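You operate a simulated robot arm through the tools that you are given. There is no shell and no other tool. Be economical: measure what you need, move in short steps, check, and stop when the job is done.

Carry out the task below with a simulated two-armed robot. There is one attempt and no reset: what you move stays moved.

Task
Ring up the plum jam and the milk on the counter, bag them and shut the drawer.
Fine: one key press each before TOTAL; both upright in the bag on the counter; the other jam stays. Set down upright: what you pick out, carton.

Only the result counts: the job must be done as asked and must still hold three seconds after the hand-in. Knocking over, shifting, dropping, spilling or breaking anything else fails it.

Robot
Two 7-joint arms with fingered hands on one trunk, on a base that drives. Base frame: it is fixed to the floor where the robot stands at the start and does not move with it; the origin is under the middle of the robot, x ahead of it, y to its left, z up. Units: m, degrees, N and s.
The left shoulder is at the start at [0.02, 0.123, 1.276], the right one opposite. With the tool pointing down near the work surface each hand reaches from about 0.1 to 0.34 m from the robot's upright axis, wherever it stands, measured 20 degrees to its own side. Places, roughly: carton [2.75, -1, 1]; cash drawer [0.6, 0.4, 0.7]; lock lever [0.4, 0.1, 0.7]; till power key [0.5, 0.6, 0.9]. Payload 2.4 kg a hand.
Tool frame (each hand has its own): the origin (TCP) lies between the finger pads and is the grasp point; the fingertips stand 0.017 m ahead of it; z points along the fingers, y is the line along which they close. Largest opening 0.088 m; the body of the gripper starts 0.047 m behind the TCP. The gripper is a hand of 3 fingers: y runs from the thumb to the fingers, the wrist lies at [0, 0, -0.165] in the tool frame.
Orientation is that of the tool frame in the base frame, as a unit quaternion [w, x, y, z]. With the fingers straight down and closing along the base's y, the tool's x points along the base's -x, its y along +y and its z along -z.

Tools
- The arms move only by the tool drive_tool. It takes "left_commands", "right_commands" or both (then of equal length, played together; a hand with none holds still); each is a list of rows, each a list of 2 entries, a list of its own where there are three numbers: the shift along the tool's x, y, z in units of 300 mm (1.0 is 300 mm), then the turn, a rotation vector about the tool's x, y, z in units of 90 degrees (1.0 is 90 degrees). In form: [[[tx, ty, tz], [wx, wy, wz]], ...]. A call has 1 to 10 rows; each row is the pose to reach, as a shift and turn from the pose commanded when the call began, along the tool's axes at that moment. A call with a number of a shift or a turn outside -1 to 1 is refused whole. A row lasts 0.2 s, in which the tool goes at most 0.05 m and 8.6 degrees; a call with a longer step from one row to the next is refused whole. Where a pose cannot be reached the arm comes as near as it can. A force on the tool above 60 N (or 10 N above the force at the start of the call, whichever is more), or a blocked arm, ends the call early, and 0.2 s more pass. In this call time passes only in rows, and 0.2 s behind the last. The reply holds the time, the measured pose of the TCP, the force on the tool along the base axes, the opening and the grip force, in the units named above and with some noise, with the torque about the TCP (base axes, N m) and any sound that the robot's microphone picked up, and new pictures: "show" is both (left out), scene, wrist or none (wrist: the cameras of the hands that moved).
- Cameras (640 x 400 px; columns grow to the right, rows downward): "scene" is now at [0.04, 0.0196, 1.7146]; the picture's right is [0.30, -0.95, 0.00], its down [-0.85, -0.27, -0.45] and it looks along [0.43, 0.14, -0.89] (base axes); focal length 249 px, centre (320, 200). "left" rides on the left gripper at [-0.052, 0.004, -0.066] in its tool frame; the picture's right is [-0.08, -1.00, 0.00], its down [0.78, -0.07, -0.62] and it looks along [0.62, -0.05, 0.78] (tool axes); focal length 243 px, centre (320, 200). "right" rides on the right gripper at [0.052, 0.004, -0.066] in its tool frame; the picture's right is [-0.08, 1.00, 0.00], its down [-0.78, -0.07, -0.62] and it looks along [-0.62, -0.05, 0.78] (tool axes); focal length 243 px, centre (320, 200). There is no depth. A picture from a camera that has moved, and an enlarged one, comes with that camera's place and axes in the base frame and with its lens.
- raise_lower(by): slides the trunk up (or, below 0, down) by that many m; the arms and the scene camera ride with it, the base frame stays. It gives what a move gives, with no picture.
- steer(legs): drives the robot by 1 to 6 legs, each [ahead, left, turn to the left] in m, m and degrees, along the robot's own axes; the way and the turn of a leg run together, so that a leg with both is an arc; at most 1.5 m and 180 degrees a leg. The arms and the cameras ride along, it lands a little off, and it stops where it bumps. It gives what a move gives, and a new picture of the scene camera.
- move_fingers(finger1, finger2, thumb_bend, hand): sets how far each is bent, from 0 (flat) to 1 (curled in); at 0.3 the hand is open as for a grip, at 0.7 the pads meet at the TCP. One left out holds its place. A second passes; each finger stops where it meets its share of the squeeze, and holds until it gets a number again. It is the only way to open and close the hand. It gives what a move gives, with no picture; readings hold the bend of each and the force on the fingers (four entries, about 0 where the hand has none), thumb and palm.
- aim_head(pan, tilt): turns the head with the scene camera to pan (to the left, within 120 degrees either way) and tilt (down, from -29 to 69), counted from straight ahead of the robot. It gives what a move gives, and a new picture of the scene camera.
- enlarge(camera, box): a new picture of the part [left, top, right, bottom] of that camera's present view, enlarged. No time passes.
- job_done(): hands the job in; it is judged then, once.

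Work in short steps. Places have to be worked out from the pictures, the camera data and where the tool is seen: move nearer, look again, correct. Check each grasp and each placing, and mend what went wrong. You have 120 turns and 260 pictures in all, those below and enlarged ones among them. Open the grippers and draw the arms clear of the work before you hand the job in, unless the task says otherwise; then end with one line.

The tools are called after ">>>" by a JSON object that holds its "op" and its "data". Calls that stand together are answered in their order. drive_tool: Moves the arms, as the interface text tells. Its arguments: {"type":"object","properties":{"left_commands":{"type":"array","items":{"type":"array"}},"right_commands":{"type":"array","items":{"type":"array"}},"show":{"type":"string","enum":["both","scene","wrist","none"]}},"required":[]} The other tools are called the same way: raise_lower (by) slides the trunk up or down; move_fingers (finger1, finger2, thumb_bend, hand) moves the fingers one by one; steer (legs) drives the base; aim_head (pan, tilt) turns the head that bears the scene camera; enlarge (camera, box) takes an enlarged picture of a part of a camera's view; job_done () hands the job in.

At the start:

```text
t: 0.0
left_eef_pos: [0.2223, 0.2403, 1.224]
left_tool_rot: [-0.001, 0.0, 1.0, -0.001]
left_ft_force: [0.3, -0.9, -0.6]
left_ft_torque: [0.01, -0.03, -0.01]
left_gripper_width: 0.0879
left_finger_force: 0.0
left_shape: jaw
left_bend: [0.3, 0.3, 0.3]
left_finger forces: [0.1, 0.0, 0.0, 0.1, 0.0, 0.1]
right_eef_pos: [0.3264, -0.0023, 1.2537]
right_tool_rot: [0.001, 0.0, 1.0, 0.0]
right_ft_force: [-0.6, 0.3, -0.1]
right_ft_torque: [0.03, -0.01, 0.0]
right_gripper_width: 0.0879
right_finger_force: 0.0
right_shape: jaw
right_bend: [0.3, 0.3, 0.3]
right_finger forces: [0.1, 0.0, 0.0, 0.0, 0.0, 0.0]
trunk travel left (down, up): [-0.489, 0.341]
robot x, y, heading: [0.0011, -0.0012, -0.0]
head pan, tilt: [17.6, 63.0]
```

scene: 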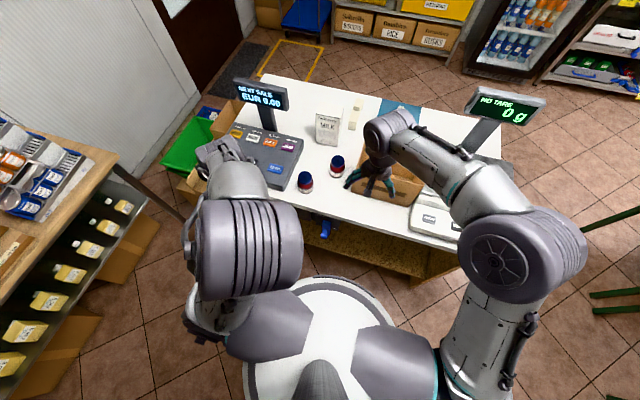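
right: 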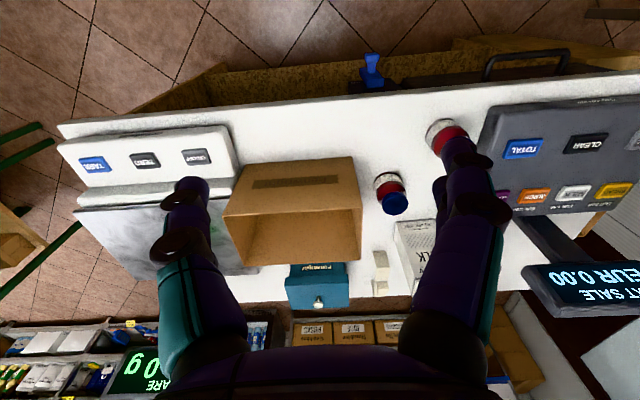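
left: 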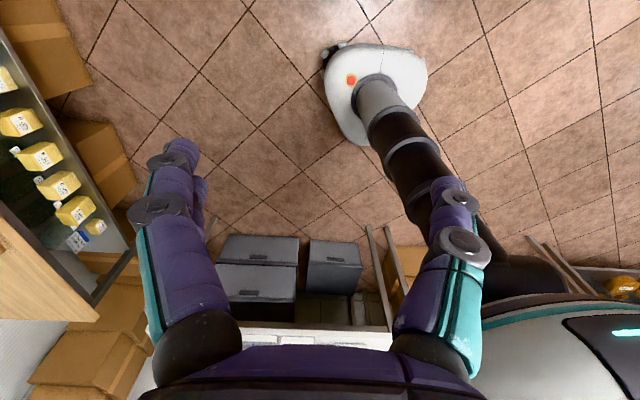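

I start by enlarging the scene to identify the jars, the milk, the till keys and the bag.

>>> {"op": "enlarge", "data": {"camera": "scene", "box": [200, 60, 360, 160]}}

>>> {"op": "enlarge", "data": {"camera": "scene", "box": [280, 80, 440, 260]}}

>>> {"op": "enlarge", "data": {"camera": "right", "box": [340, 30, 640, 230]}}

```text
4.00 times, centred on (280, 110) of scene
camera zoom: at [0.04, 0.0196, 1.7146], right [0.3, -0.95, 0.0], down [-0.85, -0.27, -0.45], along [0.43, 0.14, -0.89], focal length 996 px, centre (480, 560)
```

zoom: 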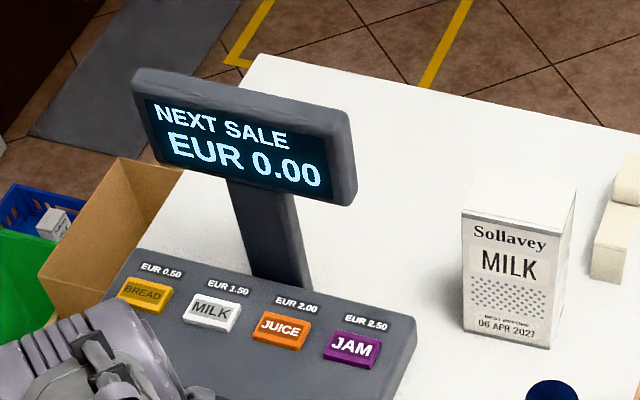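

```text
2.22 times, centred on (360, 170) of scene
camera zoom: at [0.04, 0.0196, 1.7146], right [0.3, -0.95, 0.0], down [-0.85, -0.27, -0.45], along [0.43, 0.14, -0.89], focal length 553 px, centre (231, 267)
```

zoom: 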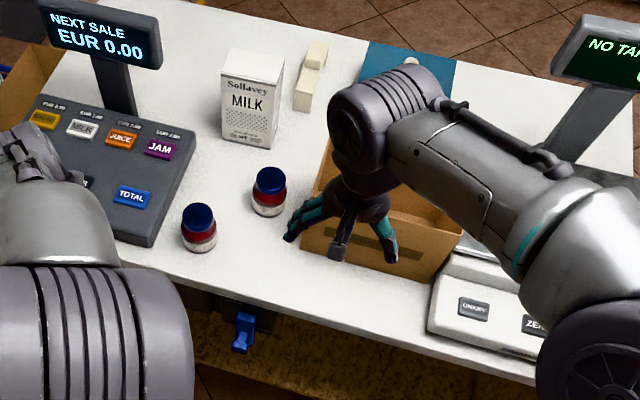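

```text
2.00 times, centred on (490, 130) of right
camera zoom: at [0.273, 0.0022, 1.3175], right [0.08, 1.0, 0.0], down [0.78, -0.07, 0.62], along [0.62, -0.05, -0.78], focal length 485 px, centre (-20, 340)
```

zoom: 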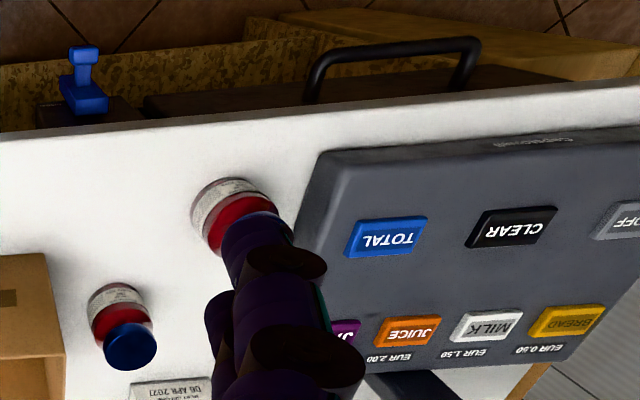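

The two jars look alike and the label side needs reading; I also want to see the place given for "carton". I look around with the head.

>>> {"op": "aim_head", "data": {"pan": -20, "tilt": 15}}

>>> {"op": "aim_head", "data": {"pan": 50, "tilt": 50}}

```text
t: 1.2
left_eef_pos: [0.2214, 0.2404, 1.2226]
left_tool_rot: [-0.001, 0.0, 1.0, -0.001]
left_ft_force: [-0.1, -0.1, 0.3]
left_ft_torque: [0.0, -0.02, 0.01]
left_gripper_width: 0.088
left_finger_force: 0.0
left_shape: jaw
left_bend: [0.3, 0.3, 0.3]
left_finger forces: [0.0, 0.0, 0.0, 0.0, 0.0, 0.0]
right_eef_pos: [0.3254, -0.0018, 1.2535]
right_tool_rot: [0.001, 0.0, 1.0, 0.0]
right_ft_force: [-1.3, -0.4, -0.1]
right_ft_torque: [0.0, -0.04, 0.01]
right_gripper_width: 0.0879
right_finger_force: 0.0
right_shape: jaw
right_bend: [0.3, 0.3, 0.3]
right_finger forces: [0.0, 0.0, 0.0, 0.0, 0.0, 0.1]
trunk travel left (down, up): [-0.489, 0.341]
robot x, y, heading: [-0.0001, -0.0023, -0.2]
head pan, tilt: [-20.0, 15.0]
camera scene: at [0.0676, -0.0315, 1.7841], right [-0.34, -0.94, 0.0], down [-0.24, 0.09, -0.97], along [0.91, -0.33, -0.26], focal length 249 px, centre (320, 200)
```

scene: 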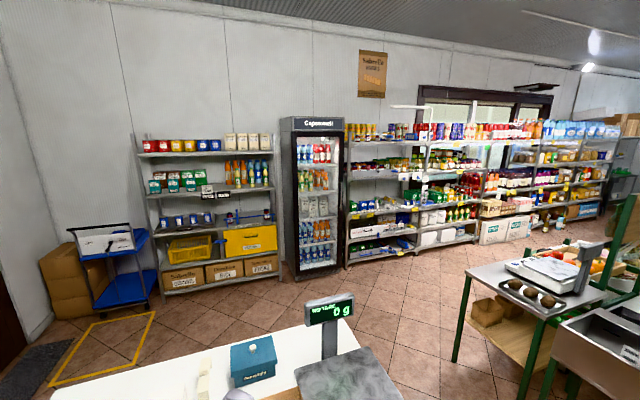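

```text
t: 2.6
left_eef_pos: [0.2208, 0.24, 1.2232]
left_tool_rot: [-0.002, 0.0, 1.0, -0.001]
left_ft_force: [-0.3, -0.2, -0.1]
left_ft_torque: [0.02, 0.01, 0.02]
left_gripper_width: 0.0879
left_finger_force: 0.1
left_shape: jaw
left_bend: [0.3, 0.3, 0.3]
left_finger forces: [0.0, 0.0, 0.1, 0.0, 0.0, 0.0]
right_eef_pos: [0.3253, -0.0014, 1.2528]
right_tool_rot: [0.0, 0.001, 1.0, 0.0]
right_ft_force: [0.9, 0.3, 0.3]
right_ft_torque: [-0.01, -0.03, -0.02]
right_gripper_width: 0.0879
right_finger_force: 0.1
right_shape: jaw
right_bend: [0.3, 0.3, 0.3]
right_finger forces: [0.1, 0.1, 0.0, 0.0, 0.1, 0.0]
trunk travel left (down, up): [-0.489, 0.341]
robot x, y, heading: [0.0003, -0.0016, -0.1]
head pan, tilt: [50.0, 50.0]
camera scene: at [0.0293, 0.0594, 1.7305], right [0.77, -0.64, 0.0], down [-0.49, -0.59, -0.64], along [0.41, 0.49, -0.77], focal length 249 px, centre (320, 200)
```

scene: 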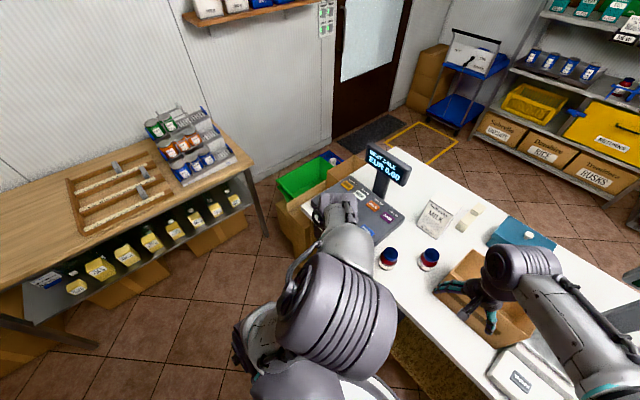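

I check what stands at the "carton" spot and look at the notices and shelf.

>>> {"op": "enlarge", "data": {"camera": "scene", "box": [300, 140, 540, 290]}}

>>> {"op": "aim_head", "data": {"pan": -20, "tilt": 15}}

>>> {"op": "enlarge", "data": {"camera": "scene", "box": [280, 110, 360, 290]}}

>>> {"op": "enlarge", "data": {"camera": "scene", "box": [130, 130, 290, 230]}}

```text
2.67 times, centred on (420, 215) of scene
camera zoom: at [0.0293, 0.0594, 1.7305], right [0.77, -0.64, 0.0], down [-0.49, -0.59, -0.64], along [0.41, 0.49, -0.77], focal length 664 px, centre (53, 160)
```

zoom: 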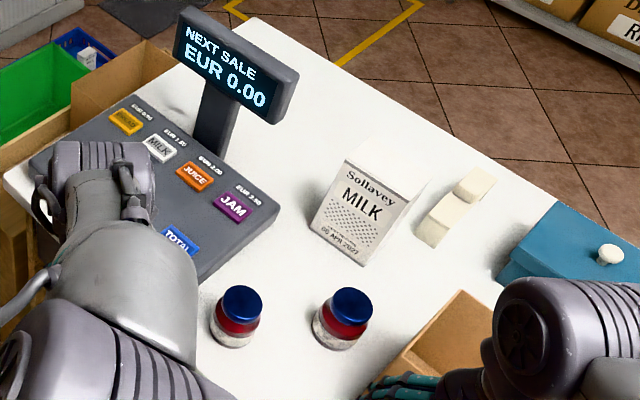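

```text
t: 4.0
left_eef_pos: [0.2226, 0.2403, 1.2243]
left_tool_rot: [0.0, 0.0, 1.0, 0.0]
left_ft_force: [0.4, -0.1, -0.1]
left_ft_torque: [-0.02, 0.03, 0.01]
left_gripper_width: 0.0879
left_finger_force: 0.1
left_shape: jaw
left_bend: [0.3, 0.3, 0.3]
left_finger forces: [0.0, 0.1, 0.0, 0.0, 0.0, 0.0]
right_eef_pos: [0.3254, -0.0013, 1.2536]
right_tool_rot: [0.0, 0.001, 1.0, -0.001]
right_ft_force: [-0.4, -0.1, 0.5]
right_ft_torque: [0.0, -0.03, 0.01]
right_gripper_width: 0.088
right_finger_force: 0.1
right_shape: jaw
right_bend: [0.3, 0.3, 0.3]
right_finger forces: [0.0, 0.0, 0.1, 0.0, 0.0, 0.1]
trunk travel left (down, up): [-0.489, 0.341]
robot x, y, heading: [0.0012, -0.0019, 0.2]
head pan, tilt: [-20.0, 15.0]
camera scene: at [0.0676, -0.0314, 1.7842], right [-0.34, -0.94, 0.0], down [-0.24, 0.09, -0.97], along [0.91, -0.33, -0.26], focal length 249 px, centre (320, 200)
```

scene: 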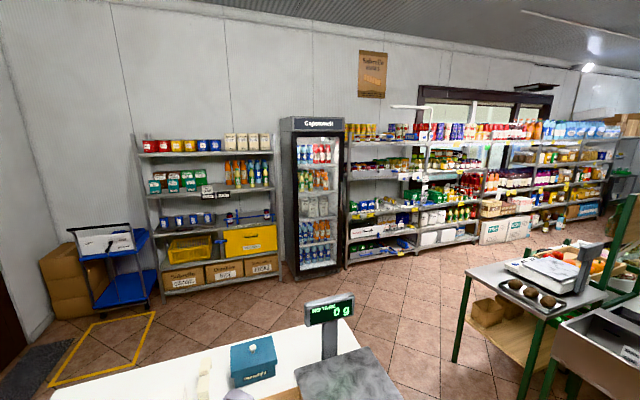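

```text
2.22 times, centred on (320, 200) of scene
camera zoom: at [0.0676, -0.0314, 1.7842], right [-0.34, -0.94, 0.0], down [-0.24, 0.09, -0.97], along [0.91, -0.33, -0.26], focal length 553 px, centre (320, 200)
```

zoom: 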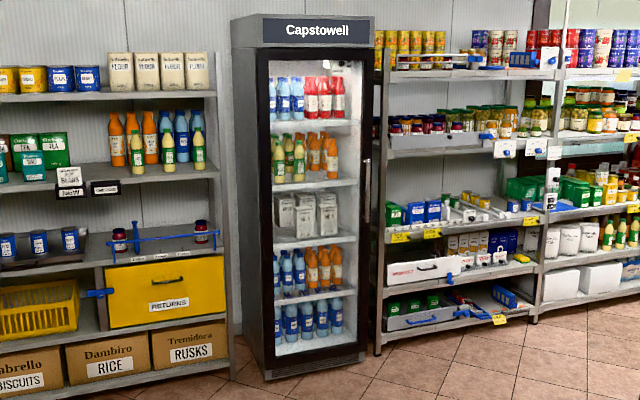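

```text
4.00 times, centred on (210, 180) of scene
camera zoom: at [0.0676, -0.0314, 1.7842], right [-0.34, -0.94, 0.0], down [-0.24, 0.09, -0.97], along [0.91, -0.33, -0.26], focal length 996 px, centre (760, 280)
```

zoom: 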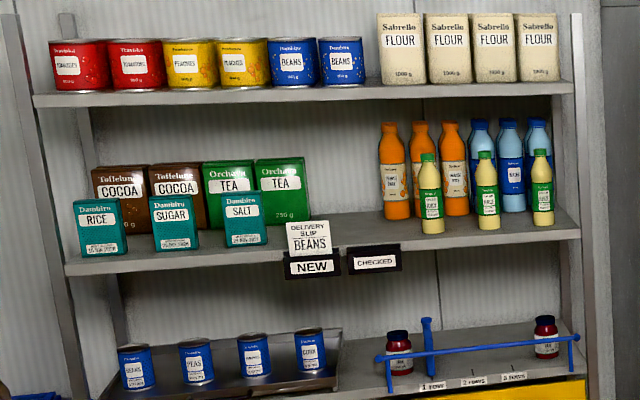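

The task's milk is the one on the counter. Now I read the jar labels in the right wrist camera.

>>> {"op": "enlarge", "data": {"camera": "right", "box": [365, 110, 485, 220]}}

>>> {"op": "aim_head", "data": {"pan": 15, "tilt": 60}}

>>> {"op": "enlarge", "data": {"camera": "scene", "box": [280, 150, 360, 200]}}

```text
3.64 times, centred on (425, 165) of right
camera zoom: at [0.273, 0.0022, 1.3175], right [0.08, 1.0, 0.0], down [0.78, -0.07, 0.62], along [0.62, -0.05, -0.78], focal length 882 px, centre (-62, 327)
```

zoom: 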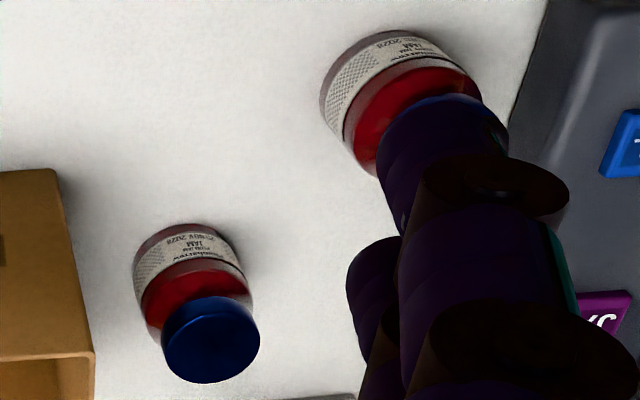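

```text
t: 5.1
left_eef_pos: [0.2209, 0.2402, 1.2235]
left_tool_rot: [-0.001, -0.001, 1.0, -0.001]
left_ft_force: [0.5, 0.0, -0.6]
left_ft_torque: [0.03, -0.02, -0.02]
left_gripper_width: 0.0881
left_finger_force: 0.0
left_shape: jaw
left_bend: [0.3, 0.3, 0.3]
left_finger forces: [0.1, 0.1, 0.1, 0.0, 0.1, 0.1]
right_eef_pos: [0.3253, -0.0021, 1.2529]
right_tool_rot: [0.0, 0.0, 1.0, -0.001]
right_ft_force: [0.6, 0.1, 0.1]
right_ft_torque: [0.0, 0.05, -0.02]
right_gripper_width: 0.0878
right_finger_force: 0.1
right_shape: jaw
right_bend: [0.3, 0.3, 0.3]
right_finger forces: [0.1, 0.0, 0.1, 0.0, 0.0, 0.1]
trunk travel left (down, up): [-0.489, 0.341]
robot x, y, heading: [-0.0002, -0.0002, -0.2]
head pan, tilt: [15.0, 60.0]
camera scene: at [0.0442, 0.0176, 1.718], right [0.26, -0.97, 0.0], down [-0.84, -0.22, -0.5], along [0.48, 0.13, -0.87], focal length 249 px, centre (320, 200)
```

scene: 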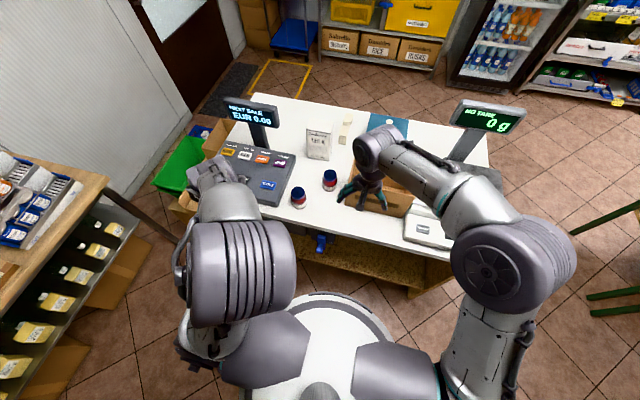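

```text
8.00 times, centred on (320, 175) of scene
camera zoom: at [0.0442, 0.0176, 1.718], right [0.26, -0.97, 0.0], down [-0.84, -0.22, -0.5], along [0.48, 0.13, -0.87], focal length 1992 px, centre (320, 400)
```

zoom: 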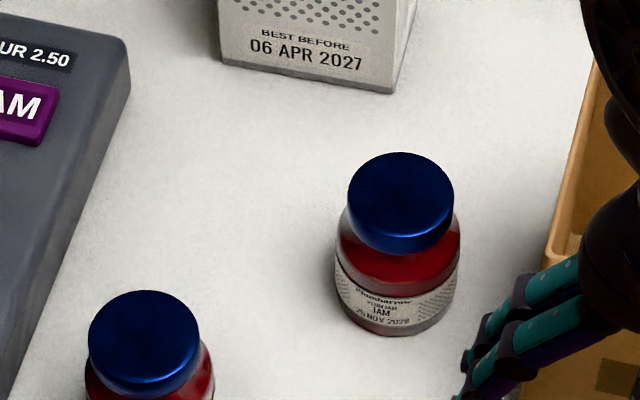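

Enlarge each jar label further.

>>> {"op": "enlarge", "data": {"camera": "scene", "box": [320, 178, 340, 194]}}

>>> {"op": "enlarge", "data": {"camera": "scene", "box": [288, 194, 310, 212]}}

>>> {"op": "enlarge", "data": {"camera": "right", "box": [420, 115, 460, 145]}}

```text
16.00 times, centred on (330, 186) of scene
camera zoom: at [0.0442, 0.0176, 1.718], right [0.26, -0.97, 0.0], down [-0.84, -0.22, -0.5], along [0.48, 0.13, -0.87], focal length 3984 px, centre (160, 424)
```

zoom: 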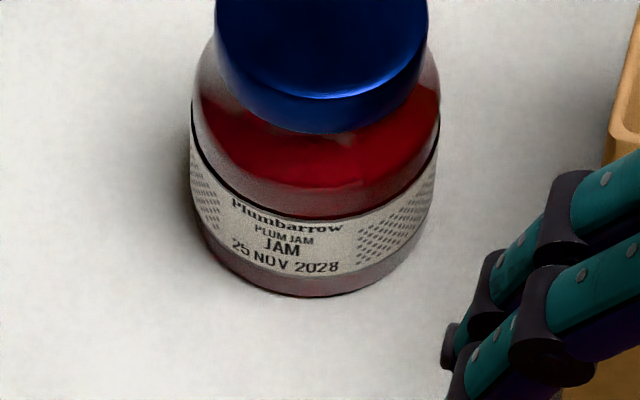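

```text
16.00 times, centred on (299, 203) of scene
camera zoom: at [0.0442, 0.0176, 1.718], right [0.26, -0.97, 0.0], down [-0.84, -0.22, -0.5], along [0.48, 0.13, -0.87], focal length 3984 px, centre (656, 152)
```

zoom: 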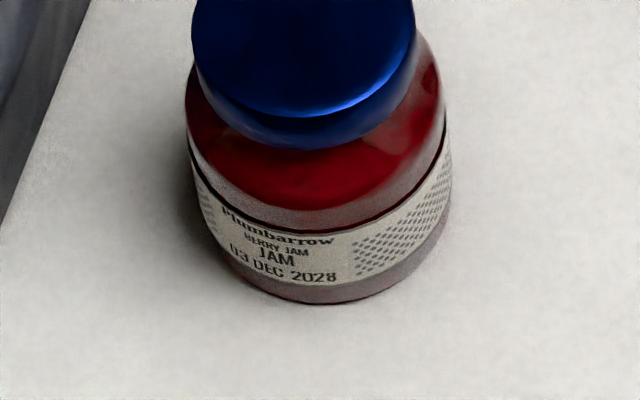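

```text
13.33 times, centred on (440, 130) of right
camera zoom: at [0.273, 0.0022, 1.3175], right [0.08, 1.0, 0.0], down [0.78, -0.07, 0.62], along [0.62, -0.05, -0.78], focal length 3235 px, centre (-1280, 1133)
```

zoom: 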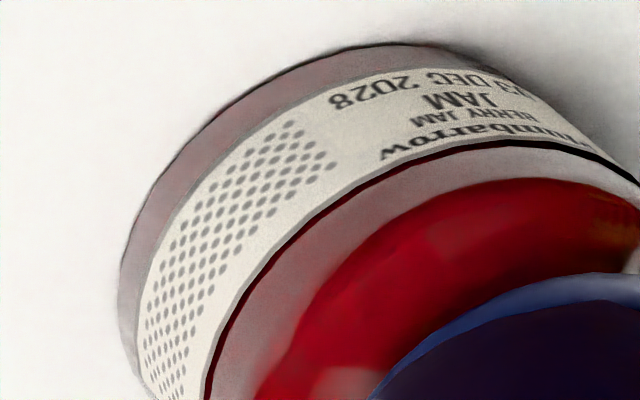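

The right-hand jar (near the bag) is PLUM; the left one is BERRY and stays. I move the right arm out of view to see the bag and drawer.

>>> {"op": "drive_tool", "data": {"right_commands": [[[0.04, -0.14, 0], [0, 0, 0]], [[0.08, -0.28, 0], [0, 0, 0]], [[0.12, -0.42, 0], [0, 0, 0]], [[0.16, -0.56, 0], [0, 0, 0]], [[0.2, -0.7, 0], [0, 0, 0]], [[0.25, -0.83, 0], [0, 0, 0]]], "show": "both"}}

>>> {"op": "aim_head", "data": {"pan": 0, "tilt": 62}}

```text
t: 6.5
left_eef_pos: [0.2207, 0.2393, 1.2246]
left_tool_rot: [-0.001, 0.0, 1.0, 0.0]
left_ft_force: [-0.3, -0.2, -0.3]
left_ft_torque: [0.01, 0.03, -0.05]
left_gripper_width: 0.0877
left_finger_force: 0.0
left_shape: jaw
left_bend: [0.3, 0.3, 0.3]
left_finger forces: [0.0, 0.1, 0.1, 0.1, 0.0, 0.1]
right_eef_pos: [0.2485, -0.2523, 1.2537]
right_tool_rot: [0.0, 0.0, 1.0, -0.001]
right_ft_force: [-0.4, -0.3, 0.7]
right_ft_torque: [-0.01, 0.0, 0.0]
right_gripper_width: 0.088
right_finger_force: 0.1
right_shape: jaw
right_bend: [0.3, 0.3, 0.3]
right_finger forces: [0.0, 0.0, 0.0, 0.0, 0.1, 0.1]
trunk travel left (down, up): [-0.489, 0.341]
robot x, y, heading: [0.0013, -0.0007, 0.2]
head pan, tilt: [15.0, 60.0]
camera scene: at [0.0436, 0.0163, 1.7179], right [0.26, -0.97, 0.0], down [-0.84, -0.22, -0.5], along [0.48, 0.13, -0.87], focal length 249 px, centre (320, 200)
camera right: at [0.196, -0.2482, 1.3179], right [0.08, 1.0, 0.0], down [0.78, -0.07, 0.62], along [0.62, -0.05, -0.78], focal length 243 px, centre (320, 200)
```

scene: 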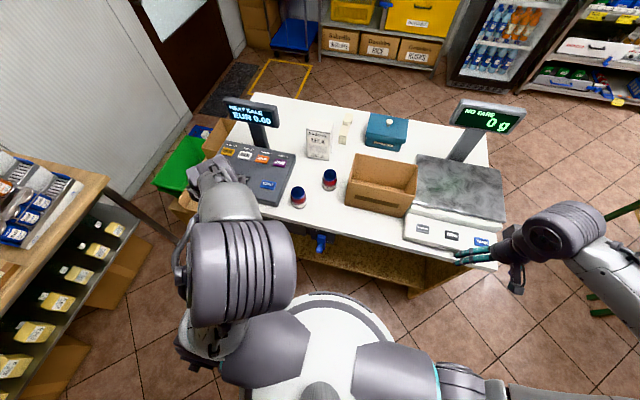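
right: 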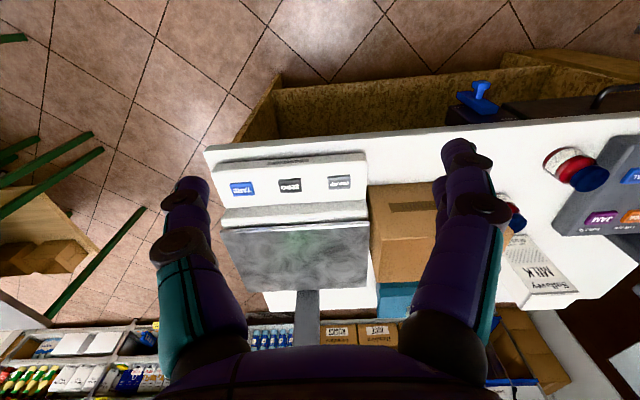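

```text
t: 7.3
left_eef_pos: [0.2215, 0.2402, 1.2238]
left_tool_rot: [-0.002, 0.0, 1.0, 0.0]
left_ft_force: [0.1, -0.3, 0.2]
left_ft_torque: [-0.01, -0.01, 0.0]
left_gripper_width: 0.0878
left_finger_force: 0.1
left_shape: jaw
left_bend: [0.3, 0.3, 0.3]
left_finger forces: [0.1, 0.1, 0.0, 0.1, 0.1, 0.0]
right_eef_pos: [0.249, -0.2492, 1.2542]
right_tool_rot: [0.001, 0.0, 1.0, 0.0]
right_ft_force: [-0.7, 0.2, 0.5]
right_ft_torque: [0.02, 0.0, 0.02]
right_gripper_width: 0.0876
right_finger_force: 0.1
right_shape: jaw
right_bend: [0.3, 0.3, 0.3]
right_finger forces: [0.0, 0.1, 0.0, 0.0, 0.1, 0.0]
trunk travel left (down, up): [-0.489, 0.341]
robot x, y, heading: [0.0024, 0.0032, 0.1]
head pan, tilt: [0.0, 62.0]
camera scene: at [0.044, 0.0001, 1.7156], right [0.0, -1.0, 0.0], down [-0.88, 0.0, -0.47], along [0.47, 0.0, -0.88], focal length 249 px, centre (320, 200)
```

scene: 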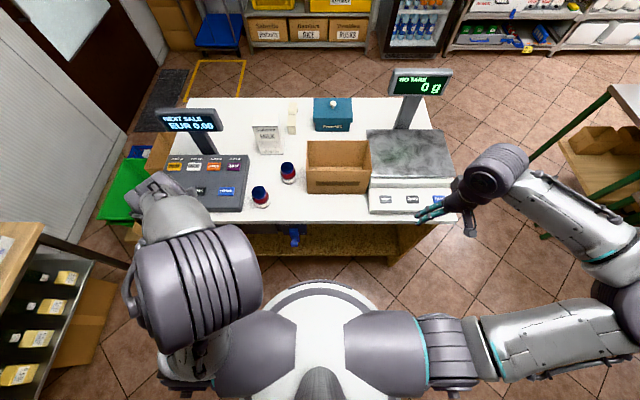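

The arm is clear; I enlarge the counter to study the bag and the drawer underneath.

>>> {"op": "enlarge", "data": {"camera": "scene", "box": [230, 90, 390, 210]}}

>>> {"op": "enlarge", "data": {"camera": "scene", "box": [200, 190, 400, 290]}}

>>> {"op": "enlarge", "data": {"camera": "right", "box": [300, 50, 640, 260]}}

```text
3.33 times, centred on (310, 150) of scene
camera zoom: at [0.044, 0.0001, 1.7156], right [0.0, -1.0, 0.0], down [-0.88, 0.0, -0.47], along [0.47, 0.0, -0.88], focal length 830 px, centre (353, 367)
```

zoom: 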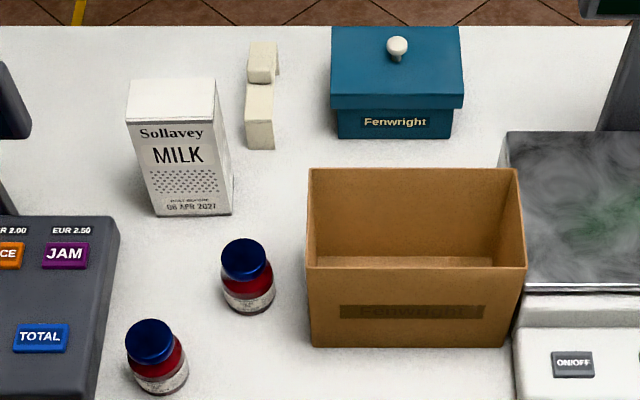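

```text
3.20 times, centred on (300, 240) of scene
camera zoom: at [0.044, 0.0001, 1.7156], right [0.0, -1.0, 0.0], down [-0.88, 0.0, -0.47], along [0.47, 0.0, -0.88], focal length 797 px, centre (384, 72)
```

zoom: 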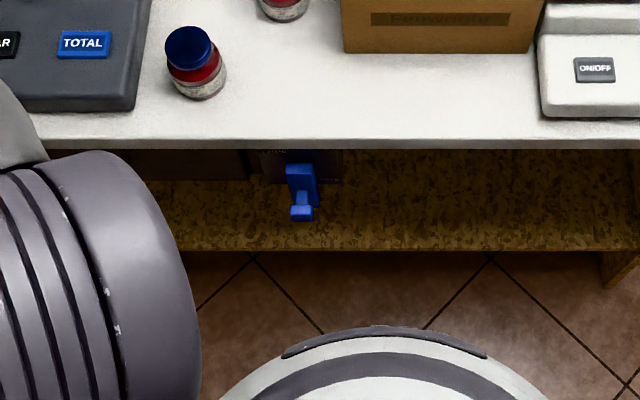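

```text
1.88 times, centred on (470, 155) of right
camera zoom: at [0.1966, -0.2468, 1.318], right [0.08, 1.0, 0.0], down [0.78, -0.07, 0.62], along [0.62, -0.05, -0.78], focal length 457 px, centre (38, 285)
```

zoom: 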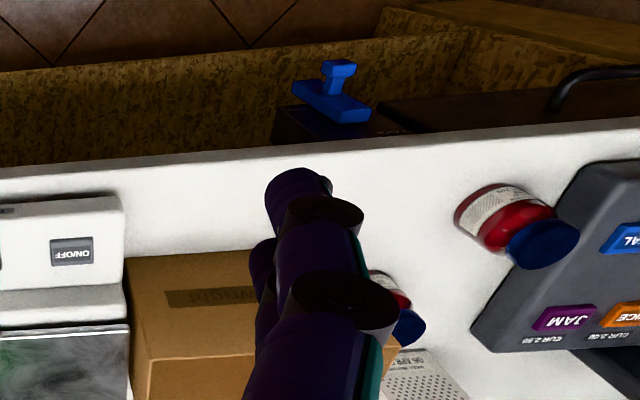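

Counter top ≈ z 0.88, plum jar ≈ (0.59, 0.12), milk ≈ (0.74, 0.20), bag x 0.52–0.65, y −0.175–0.05. To know how far I can drive in, I back off and look at the counter's front underneath.

>>> {"op": "steer", "data": {"legs": [[-0.8, 0, 0]]}}

>>> {"op": "aim_head", "data": {"pan": 5, "tilt": 42}}

```text
t: 11.6
left_eef_pos: [-0.5784, 0.2393, 1.2232]
left_tool_rot: [-0.001, -0.002, 1.0, -0.001]
left_ft_force: [-0.3, -0.1, 0.3]
left_ft_torque: [0.02, -0.01, -0.04]
left_gripper_width: 0.0878
left_finger_force: 0.1
left_shape: jaw
left_bend: [0.3, 0.3, 0.3]
left_finger forces: [0.0, 0.0, 0.0, 0.0, 0.0, 0.1]
right_eef_pos: [-0.5481, -0.2519, 1.2536]
right_tool_rot: [0.0, -0.003, 1.0, 0.0]
right_ft_force: [-0.5, -0.3, -0.5]
right_ft_torque: [0.02, -0.02, -0.05]
right_gripper_width: 0.088
right_finger_force: 0.1
right_shape: jaw
right_bend: [0.3, 0.3, 0.3]
right_finger forces: [0.1, 0.0, 0.1, 0.0, 0.0, 0.0]
trunk travel left (down, up): [-0.489, 0.341]
robot x, y, heading: [-0.7959, -0.0037, 0.4]
head pan, tilt: [0.0, 62.0]
camera scene: at [-0.754, -0.0014, 1.7156], right [0.0, -1.0, 0.0], down [-0.88, 0.0, -0.47], along [0.47, 0.0, -0.88], focal length 249 px, centre (320, 200)
```

scene: 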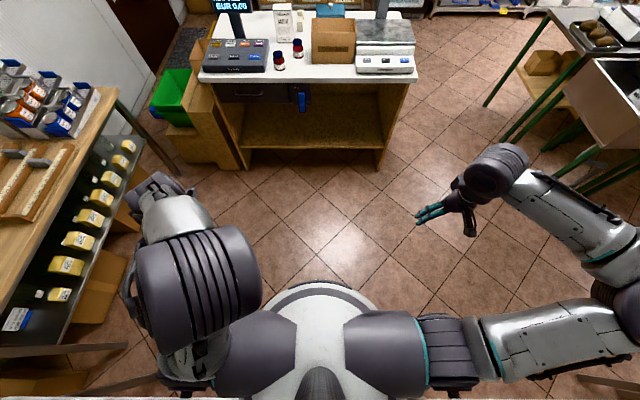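

```text
t: 12.4
left_eef_pos: [-0.5773, 0.2387, 1.2235]
left_tool_rot: [-0.001, -0.003, 1.0, -0.001]
left_ft_force: [0.6, -0.1, 0.3]
left_ft_torque: [-0.01, 0.03, 0.01]
left_gripper_width: 0.088
left_finger_force: 0.0
left_shape: jaw
left_bend: [0.3, 0.3, 0.3]
left_finger forces: [0.1, 0.0, 0.0, 0.0, 0.0, 0.0]
right_eef_pos: [-0.5475, -0.2519, 1.2537]
right_tool_rot: [-0.001, -0.003, 1.0, 0.0]
right_ft_force: [0.0, -0.4, -0.3]
right_ft_torque: [0.01, 0.01, 0.04]
right_gripper_width: 0.0881
right_finger_force: 0.1
right_shape: jaw
right_bend: [0.3, 0.3, 0.3]
right_finger forces: [0.0, 0.1, 0.1, 0.1, 0.0, 0.0]
trunk travel left (down, up): [-0.489, 0.341]
robot x, y, heading: [-0.7965, -0.0025, 0.1]
head pan, tilt: [5.0, 42.0]
camera scene: at [-0.7345, 0.006, 1.7416], right [0.09, -1.0, 0.0], down [-0.67, -0.06, -0.74], along [0.74, 0.07, -0.67], focal length 249 px, centre (320, 200)
```

scene: 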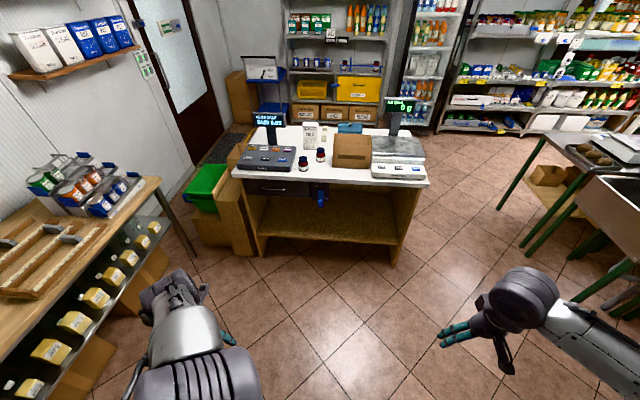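

>>> {"op": "enlarge", "data": {"camera": "scene", "box": [210, 110, 450, 270]}}

>>> {"op": "enlarge", "data": {"camera": "scene", "box": [235, 165, 345, 230]}}

```text
2.50 times, centred on (330, 190) of scene
camera zoom: at [-0.7345, 0.006, 1.7416], right [0.09, -1.0, 0.0], down [-0.67, -0.06, -0.74], along [0.74, 0.07, -0.67], focal length 622 px, centre (295, 225)
```

zoom: 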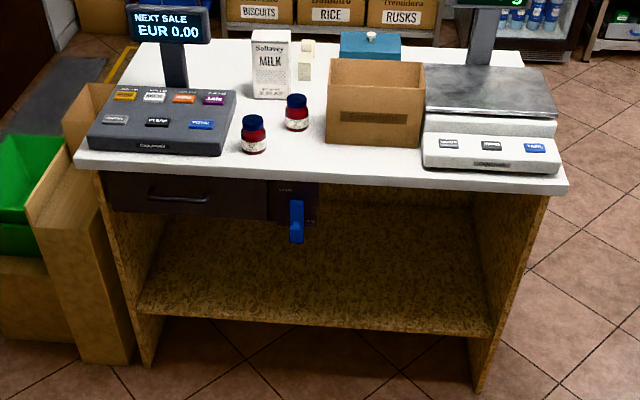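

```text
5.82 times, centred on (290, 198) of scene
camera zoom: at [-0.7345, 0.006, 1.7416], right [0.09, -1.0, 0.0], down [-0.67, -0.06, -0.74], along [0.74, 0.07, -0.67], focal length 1449 px, centre (494, 214)
```

zoom: 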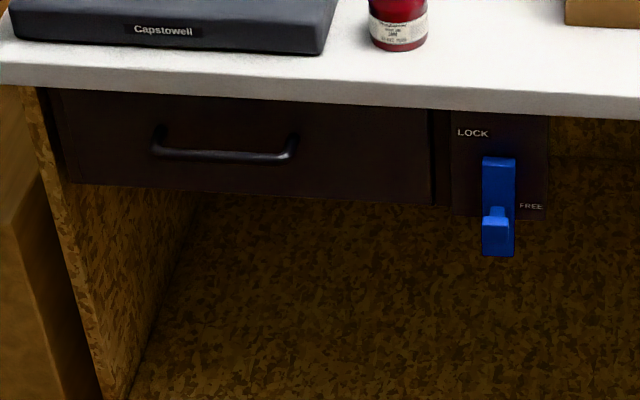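

The space under the counter shelf (z≈0.39) is open and my base is low, so I can drive the base under the shelf. The drawer is shut, the lever hangs at FREE. I drive back in, a bit closer than before.

>>> {"op": "steer", "data": {"legs": [[0.85, 0, 0], [0.1, 0, 0]]}}

>>> {"op": "aim_head", "data": {"pan": 10, "tilt": 58}}

```text
t: 17.6
left_eef_pos: [0.3747, 0.2409, 1.2228]
left_tool_rot: [-0.001, -0.001, 1.0, -0.001]
left_ft_force: [0.4, -0.9, -0.1]
left_ft_torque: [0.05, 0.02, 0.0]
left_gripper_width: 0.0877
left_finger_force: 0.1
left_shape: jaw
left_bend: [0.3, 0.3, 0.3]
left_finger forces: [0.0, 0.0, 0.0, 0.0, 0.0, 0.1]
right_eef_pos: [0.4032, -0.2497, 1.2525]
right_tool_rot: [0.0, 0.0, 1.0, 0.0]
right_ft_force: [0.4, -0.8, -0.3]
right_ft_torque: [-0.02, 0.04, -0.05]
right_gripper_width: 0.0878
right_finger_force: 0.0
right_shape: jaw
right_bend: [0.3, 0.3, 0.3]
right_finger forces: [0.1, 0.0, 0.0, 0.1, 0.1, 0.0]
trunk travel left (down, up): [-0.489, 0.341]
robot x, y, heading: [0.1516, 0.0008, -0.0]
head pan, tilt: [5.0, 42.0]
camera scene: at [0.2171, 0.008, 1.7417], right [0.09, -1.0, 0.0], down [-0.67, -0.06, -0.74], along [0.74, 0.07, -0.67], focal length 249 px, centre (320, 200)
```

scene: 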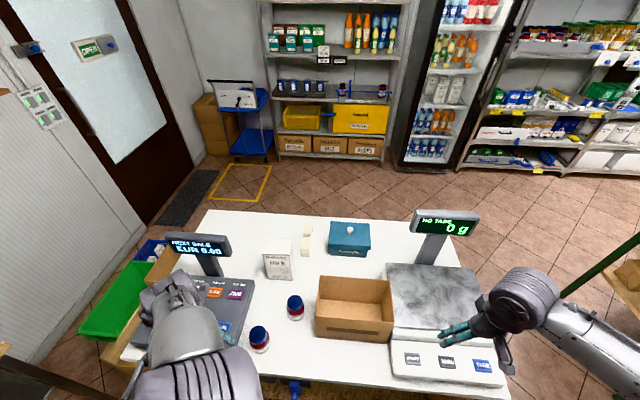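

```text
t: 18.4
left_eef_pos: [0.373, 0.2412, 1.2234]
left_tool_rot: [-0.001, -0.002, 1.0, -0.001]
left_ft_force: [0.0, -0.2, -0.3]
left_ft_torque: [0.0, 0.0, -0.01]
left_gripper_width: 0.088
left_finger_force: 0.1
left_shape: jaw
left_bend: [0.3, 0.3, 0.3]
left_finger forces: [0.0, 0.1, 0.1, 0.0, 0.1, 0.1]
right_eef_pos: [0.4011, -0.2509, 1.2544]
right_tool_rot: [0.0, 0.0, 1.0, 0.0]
right_ft_force: [0.5, -0.3, -0.2]
right_ft_torque: [0.02, 0.0, -0.03]
right_gripper_width: 0.088
right_finger_force: 0.0
right_shape: jaw
right_bend: [0.3, 0.3, 0.3]
right_finger forces: [0.1, 0.0, 0.0, 0.0, 0.0, 0.0]
trunk travel left (down, up): [-0.489, 0.341]
robot x, y, heading: [0.1502, -0.001, 0.1]
head pan, tilt: [10.0, 58.0]
camera scene: at [0.1998, 0.0127, 1.7203], right [0.17, -0.98, 0.0], down [-0.83, -0.15, -0.53], along [0.52, 0.09, -0.85], focal length 249 px, centre (320, 200)
```

scene: 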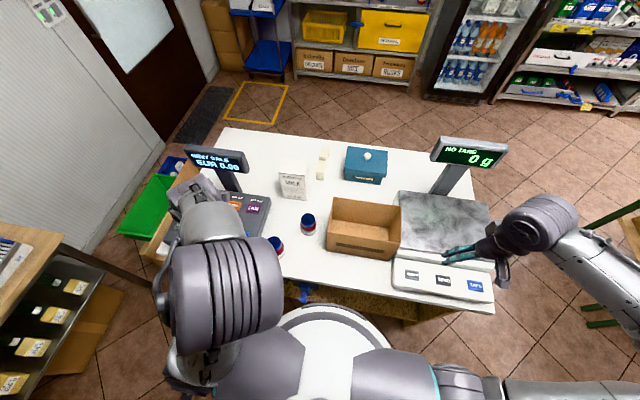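

No bump at x=0.15. I test the right arm's reach: forward and inward, high above the bag.

>>> {"op": "drive_tool", "data": {"right_commands": [[[-0.1, 0.1, 0], [0, 0, 0]], [[-0.2, 0.2, 0], [0, 0, 0]], [[-0.3, 0.3, 0], [0, 0, 0]], [[-0.4, 0.4, 0], [0, 0, 0]], [[-0.5, 0.5, 0], [0, 0, 0]], [[-0.6, 0.6, 0], [0, 0, 0]]], "show": "both"}}

```text
t: 19.8
left_eef_pos: [0.3744, 0.243, 1.2233]
left_tool_rot: [-0.001, -0.001, 1.0, 0.0]
left_ft_force: [0.7, -0.3, -0.2]
left_ft_torque: [-0.01, -0.02, -0.02]
left_gripper_width: 0.0879
left_finger_force: 0.0
left_shape: jaw
left_bend: [0.3, 0.3, 0.3]
left_finger forces: [0.1, 0.1, 0.2, 0.0, 0.0, 0.0]
right_eef_pos: [0.5815, -0.0675, 1.2532]
right_tool_rot: [-0.002, -0.002, 1.0, -0.001]
right_ft_force: [0.3, -0.1, -0.7]
right_ft_torque: [0.04, 0.03, 0.0]
right_gripper_width: 0.0881
right_finger_force: 0.0
right_shape: jaw
right_bend: [0.3, 0.3, 0.3]
right_finger forces: [0.0, 0.1, 0.0, 0.1, 0.0, 0.0]
trunk travel left (down, up): [-0.489, 0.341]
robot x, y, heading: [0.1501, 0.0014, 0.3]
head pan, tilt: [10.0, 58.0]
camera scene: at [0.2013, 0.0141, 1.7202], right [0.17, -0.98, 0.0], down [-0.84, -0.15, -0.53], along [0.52, 0.09, -0.85], focal length 249 px, centre (320, 200)
camera right: at [0.5297, -0.0635, 1.3174], right [0.08, 1.0, 0.0], down [0.78, -0.06, 0.62], along [0.62, -0.05, -0.79], focal length 243 px, centre (320, 200)
```

scene: 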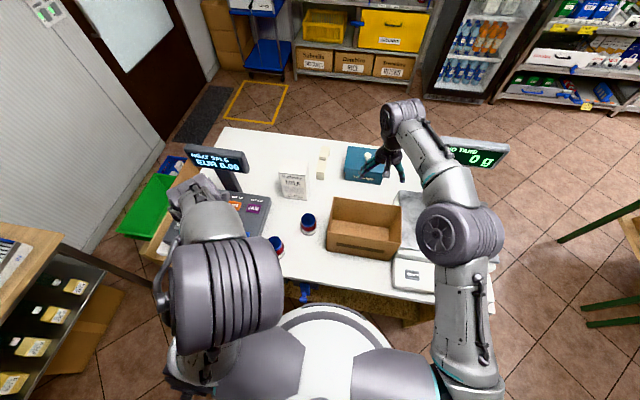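
right: 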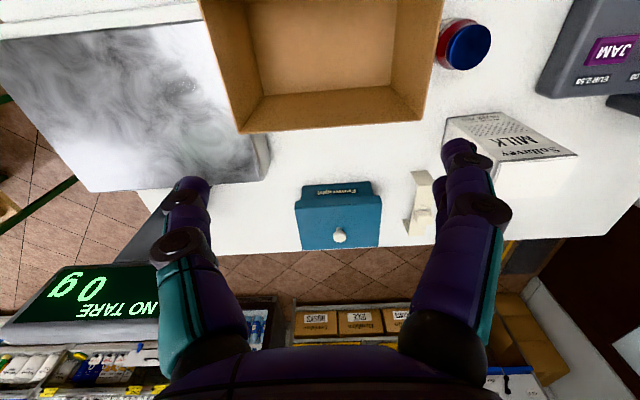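

The reach is fine here (the trunk can lower the whole pose). I turn the right hand 90° so its camera looks left toward the till – useful both for watching key presses and for gripping the jar along x – and close the left fingers for pressing.

>>> {"op": "move_fingers", "data": {"hand": "left", "finger1": 0.7, "finger2": 0.7, "thumb_bend": 0.7}}

>>> {"op": "drive_tool", "data": {"right_commands": [[[0.03, 0.0, 0], [0, 0, -0.09]], [[0.06, 0.0, 0], [0, 0, -0.18]], [[0.09, 0.0, 0], [0, 0, -0.27]], [[0.12, 0, 0], [0, 0, -0.36]], [[0.15, 0, 0], [0, 0, -0.45]], [[0.18, 0, 0], [0, 0, -0.54]], [[0.2, 0, 0], [0, 0, -0.63]], [[0.2, 0, 0], [0, 0, -0.72]], [[0.2, 0, 0], [0, 0, -0.81]], [[0.2, 0, 0], [0, 0, -0.9]]], "show": "both"}}

```text
t: 20.8
left_eef_pos: [0.3726, 0.2409, 1.224]
left_tool_rot: [-0.002, -0.001, 1.0, -0.001]
left_ft_force: [0.4, 0.1, 0.1]
left_ft_torque: [0.0, 0.0, 0.02]
left_gripper_width: 0.0
left_finger_force: 0.0
left_shape: fingers
left_bend: [0.7, 0.7, 0.7]
left_finger forces: [0.0, 0.1, 0.0, 0.0, 0.0, 0.1]
right_eef_pos: [0.582, -0.0683, 1.2546]
right_tool_rot: [0.0, -0.001, 1.0, 0.0]
right_ft_force: [0.3, 0.3, -0.1]
right_ft_torque: [0.02, -0.03, -0.01]
right_gripper_width: 0.0879
right_finger_force: 0.1
right_shape: jaw
right_bend: [0.3, 0.3, 0.3]
right_finger forces: [0.0, 0.1, 0.0, 0.0, 0.0, 0.0]
trunk travel left (down, up): [-0.489, 0.341]
robot x, y, heading: [0.1535, -0.0016, 0.3]
head pan, tilt: [10.0, 58.0]
```

```text
t: 23.0
left_eef_pos: [0.3743, 0.2412, 1.222]
left_tool_rot: [-0.001, -0.001, 1.0, -0.001]
left_ft_force: [-0.5, 0.8, -0.8]
left_ft_torque: [-0.03, 0.04, 0.02]
left_gripper_width: 0.0002
left_finger_force: 0.0
left_shape: fingers
left_bend: [0.7, 0.7, 0.7]
left_finger forces: [0.1, 0.1, 0.0, 0.0, 0.0, 0.1]
right_eef_pos: [0.5229, -0.0687, 1.2533]
right_tool_rot: [0.0, -0.651, 0.759, 0.0]
right_ft_force: [0.2, 0.4, 0.4]
right_ft_torque: [-0.03, -0.01, 0.01]
right_gripper_width: 0.0881
right_finger_force: 0.1
right_shape: jaw
right_bend: [0.3, 0.3, 0.3]
right_finger forces: [0.0, 0.0, 0.1, 0.0, 0.1, 0.0]
trunk travel left (down, up): [-0.489, 0.341]
robot x, y, heading: [0.1516, -0.0012, 0.1]
head pan, tilt: [10.0, 58.0]
camera scene: at [0.2003, 0.0128, 1.7203], right [0.17, -0.98, 0.0], down [-0.84, -0.15, -0.53], along [0.52, 0.09, -0.85], focal length 249 px, centre (320, 200)
camera right: at [0.509, -0.1211, 1.3177], right [-0.97, 0.24, 0.0], down [0.19, 0.76, 0.62], along [0.15, 0.6, -0.78], focal length 243 px, centre (320, 200)
```

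scene: 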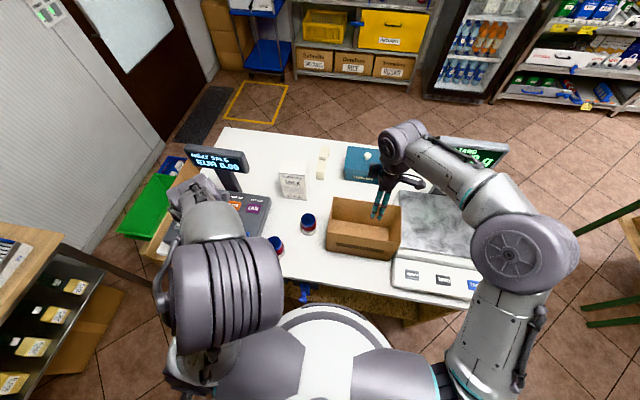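
right: 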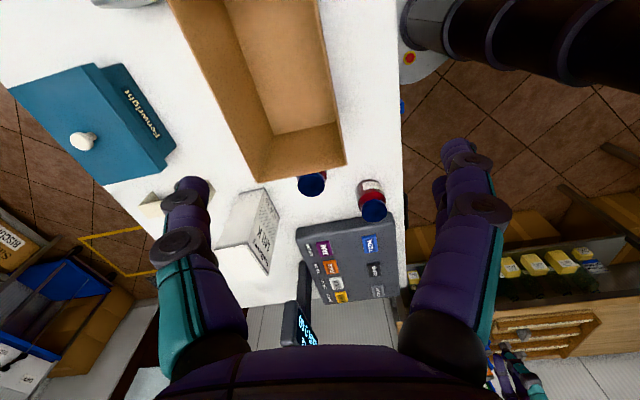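

Good overview of the till. I bring the left hand above the JAM key at about (0.60, 0.33), keeping well above the display.

>>> {"op": "drive_tool", "data": {"left_commands": [[[-0.12, 0.05, 0.03], [0, 0, 0]], [[-0.24, 0.1, 0.06], [0, 0, 0]], [[-0.36, 0.15, 0.09], [0, 0, 0]], [[-0.48, 0.2, 0.12], [0, 0, 0]], [[-0.6, 0.25, 0.15], [0, 0, 0]], [[-0.75, 0.29, 0.18], [0, 0, 0]]], "show": "scene"}}

>>> {"op": "enlarge", "data": {"camera": "right", "box": [220, 160, 540, 360]}}

```text
t: 24.4
left_eef_pos: [0.5996, 0.3294, 1.1671]
left_tool_rot: [-0.002, -0.002, 1.0, -0.002]
left_ft_force: [0.9, -0.2, 0.1]
left_ft_torque: [0.02, 0.03, 0.03]
left_gripper_width: 0.0
left_finger_force: 0.1
left_shape: fingers
left_bend: [0.7, 0.7, 0.7]
left_finger forces: [0.0, 0.0, 0.1, 0.1, 0.0, 0.0]
right_eef_pos: [0.5232, -0.0695, 1.2522]
right_tool_rot: [0.0, -0.651, 0.759, 0.0]
right_ft_force: [-0.3, -0.5, 0.3]
right_ft_torque: [-0.01, 0.03, -0.05]
right_gripper_width: 0.0882
right_finger_force: 0.0
right_shape: jaw
right_bend: [0.3, 0.3, 0.3]
right_finger forces: [0.1, 0.1, 0.0, 0.0, 0.1, 0.2]
trunk travel left (down, up): [-0.489, 0.341]
robot x, y, heading: [0.15, -0.0015, 0.2]
head pan, tilt: [10.0, 58.0]
camera scene: at [0.2018, 0.0142, 1.7202], right [0.18, -0.98, 0.0], down [-0.84, -0.15, -0.53], along [0.52, 0.09, -0.85], focal length 249 px, centre (320, 200)
```

scene: 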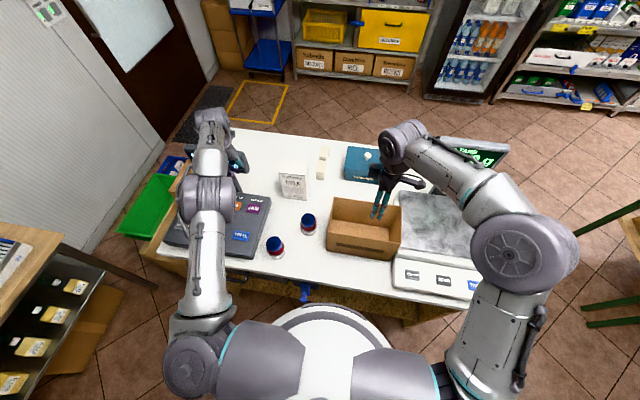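

```text
2.00 times, centred on (380, 260) of right
camera zoom: at [0.51, -0.12, 1.3175], right [-0.97, 0.24, 0.0], down [0.19, 0.76, 0.62], along [0.15, 0.6, -0.78], focal length 485 px, centre (200, 80)
```

zoom: 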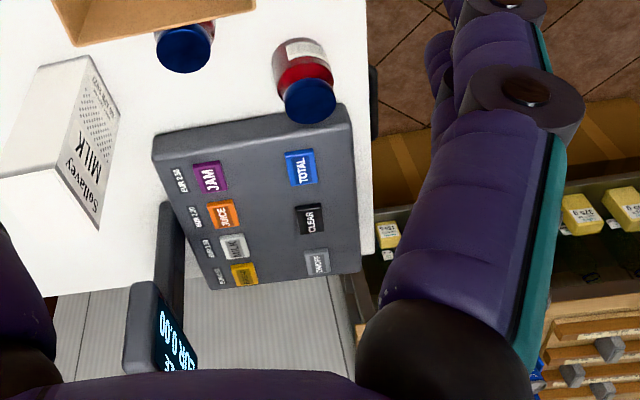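

Triangulating from both cameras: JAM ≈ (0.611, 0.334, 0.928), MILK ≈ (0.614, 0.491, 0.922), TOTAL ≈ (0.50, 0.346, 0.923). I pitch the left hand 30° (fingers forward, to stay off the display) and lower to 7 cm above JAM.

>>> {"op": "drive_tool", "data": {"left_commands": [[[0.05, 0.0, 0.0], [0, -0.085, 0]], [[0.05, 0.0, 0.1], [0, -0.17, 0]], [[0.04, 0.01, 0.22], [0, -0.255, 0]], [[0.02, 0.013, 0.36], [0, -0.335, 0]], [[-0.01, 0.017, 0.5], [0, -0.335, 0]]], "show": "scene"}}

>>> {"op": "enlarge", "data": {"camera": "right", "box": [240, 180, 480, 330]}}

>>> {"op": "enlarge", "data": {"camera": "scene", "box": [160, 120, 320, 270]}}

```text
t: 25.6
left_eef_pos: [0.6014, 0.3335, 1.0183]
left_tool_rot: [0.26, 0.0, 0.966, 0.0]
left_ft_force: [-0.4, 0.1, -0.2]
left_ft_torque: [0.02, 0.0, -0.01]
left_gripper_width: 0.0003
left_finger_force: 0.0
left_shape: fingers
left_bend: [0.7, 0.7, 0.7]
left_finger forces: [0.1, 0.1, 0.0, 0.0, 0.0, 0.1]
right_eef_pos: [0.5227, -0.07, 1.2535]
right_tool_rot: [0.0, -0.65, 0.76, 0.0]
right_ft_force: [0.2, -0.9, -1.0]
right_ft_torque: [0.04, 0.01, -0.01]
right_gripper_width: 0.0878
right_finger_force: 0.0
right_shape: jaw
right_bend: [0.3, 0.3, 0.3]
right_finger forces: [0.1, 0.0, 0.0, 0.0, 0.0, 0.0]
trunk travel left (down, up): [-0.489, 0.341]
robot x, y, heading: [0.1519, 0.0019, 0.1]
head pan, tilt: [10.0, 58.0]
camera scene: at [0.2011, 0.0128, 1.7202], right [0.17, -0.98, 0.0], down [-0.84, -0.15, -0.53], along [0.52, 0.09, -0.85], focal length 249 px, centre (320, 200)
```

scene: 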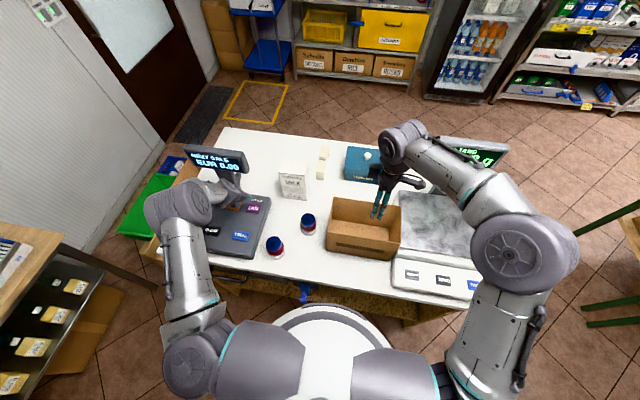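

```text
2.67 times, centred on (360, 255) of right
camera zoom: at [0.5095, -0.1211, 1.3175], right [-0.97, 0.24, 0.0], down [0.19, 0.76, 0.62], along [0.15, 0.6, -0.78], focal length 647 px, centre (213, 53)
```

zoom: 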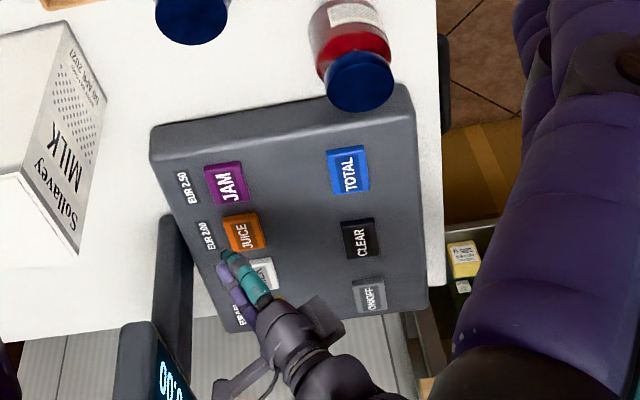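

```text
2.67 times, centred on (240, 195) of scene
camera zoom: at [0.2011, 0.0128, 1.7202], right [0.17, -0.98, 0.0], down [-0.84, -0.15, -0.53], along [0.52, 0.09, -0.85], focal length 664 px, centre (533, 213)
```

zoom: 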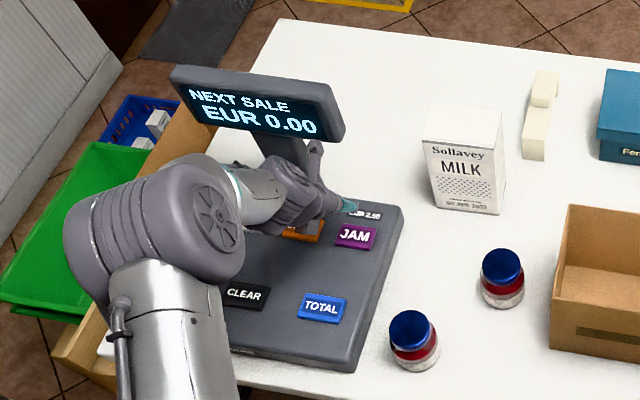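

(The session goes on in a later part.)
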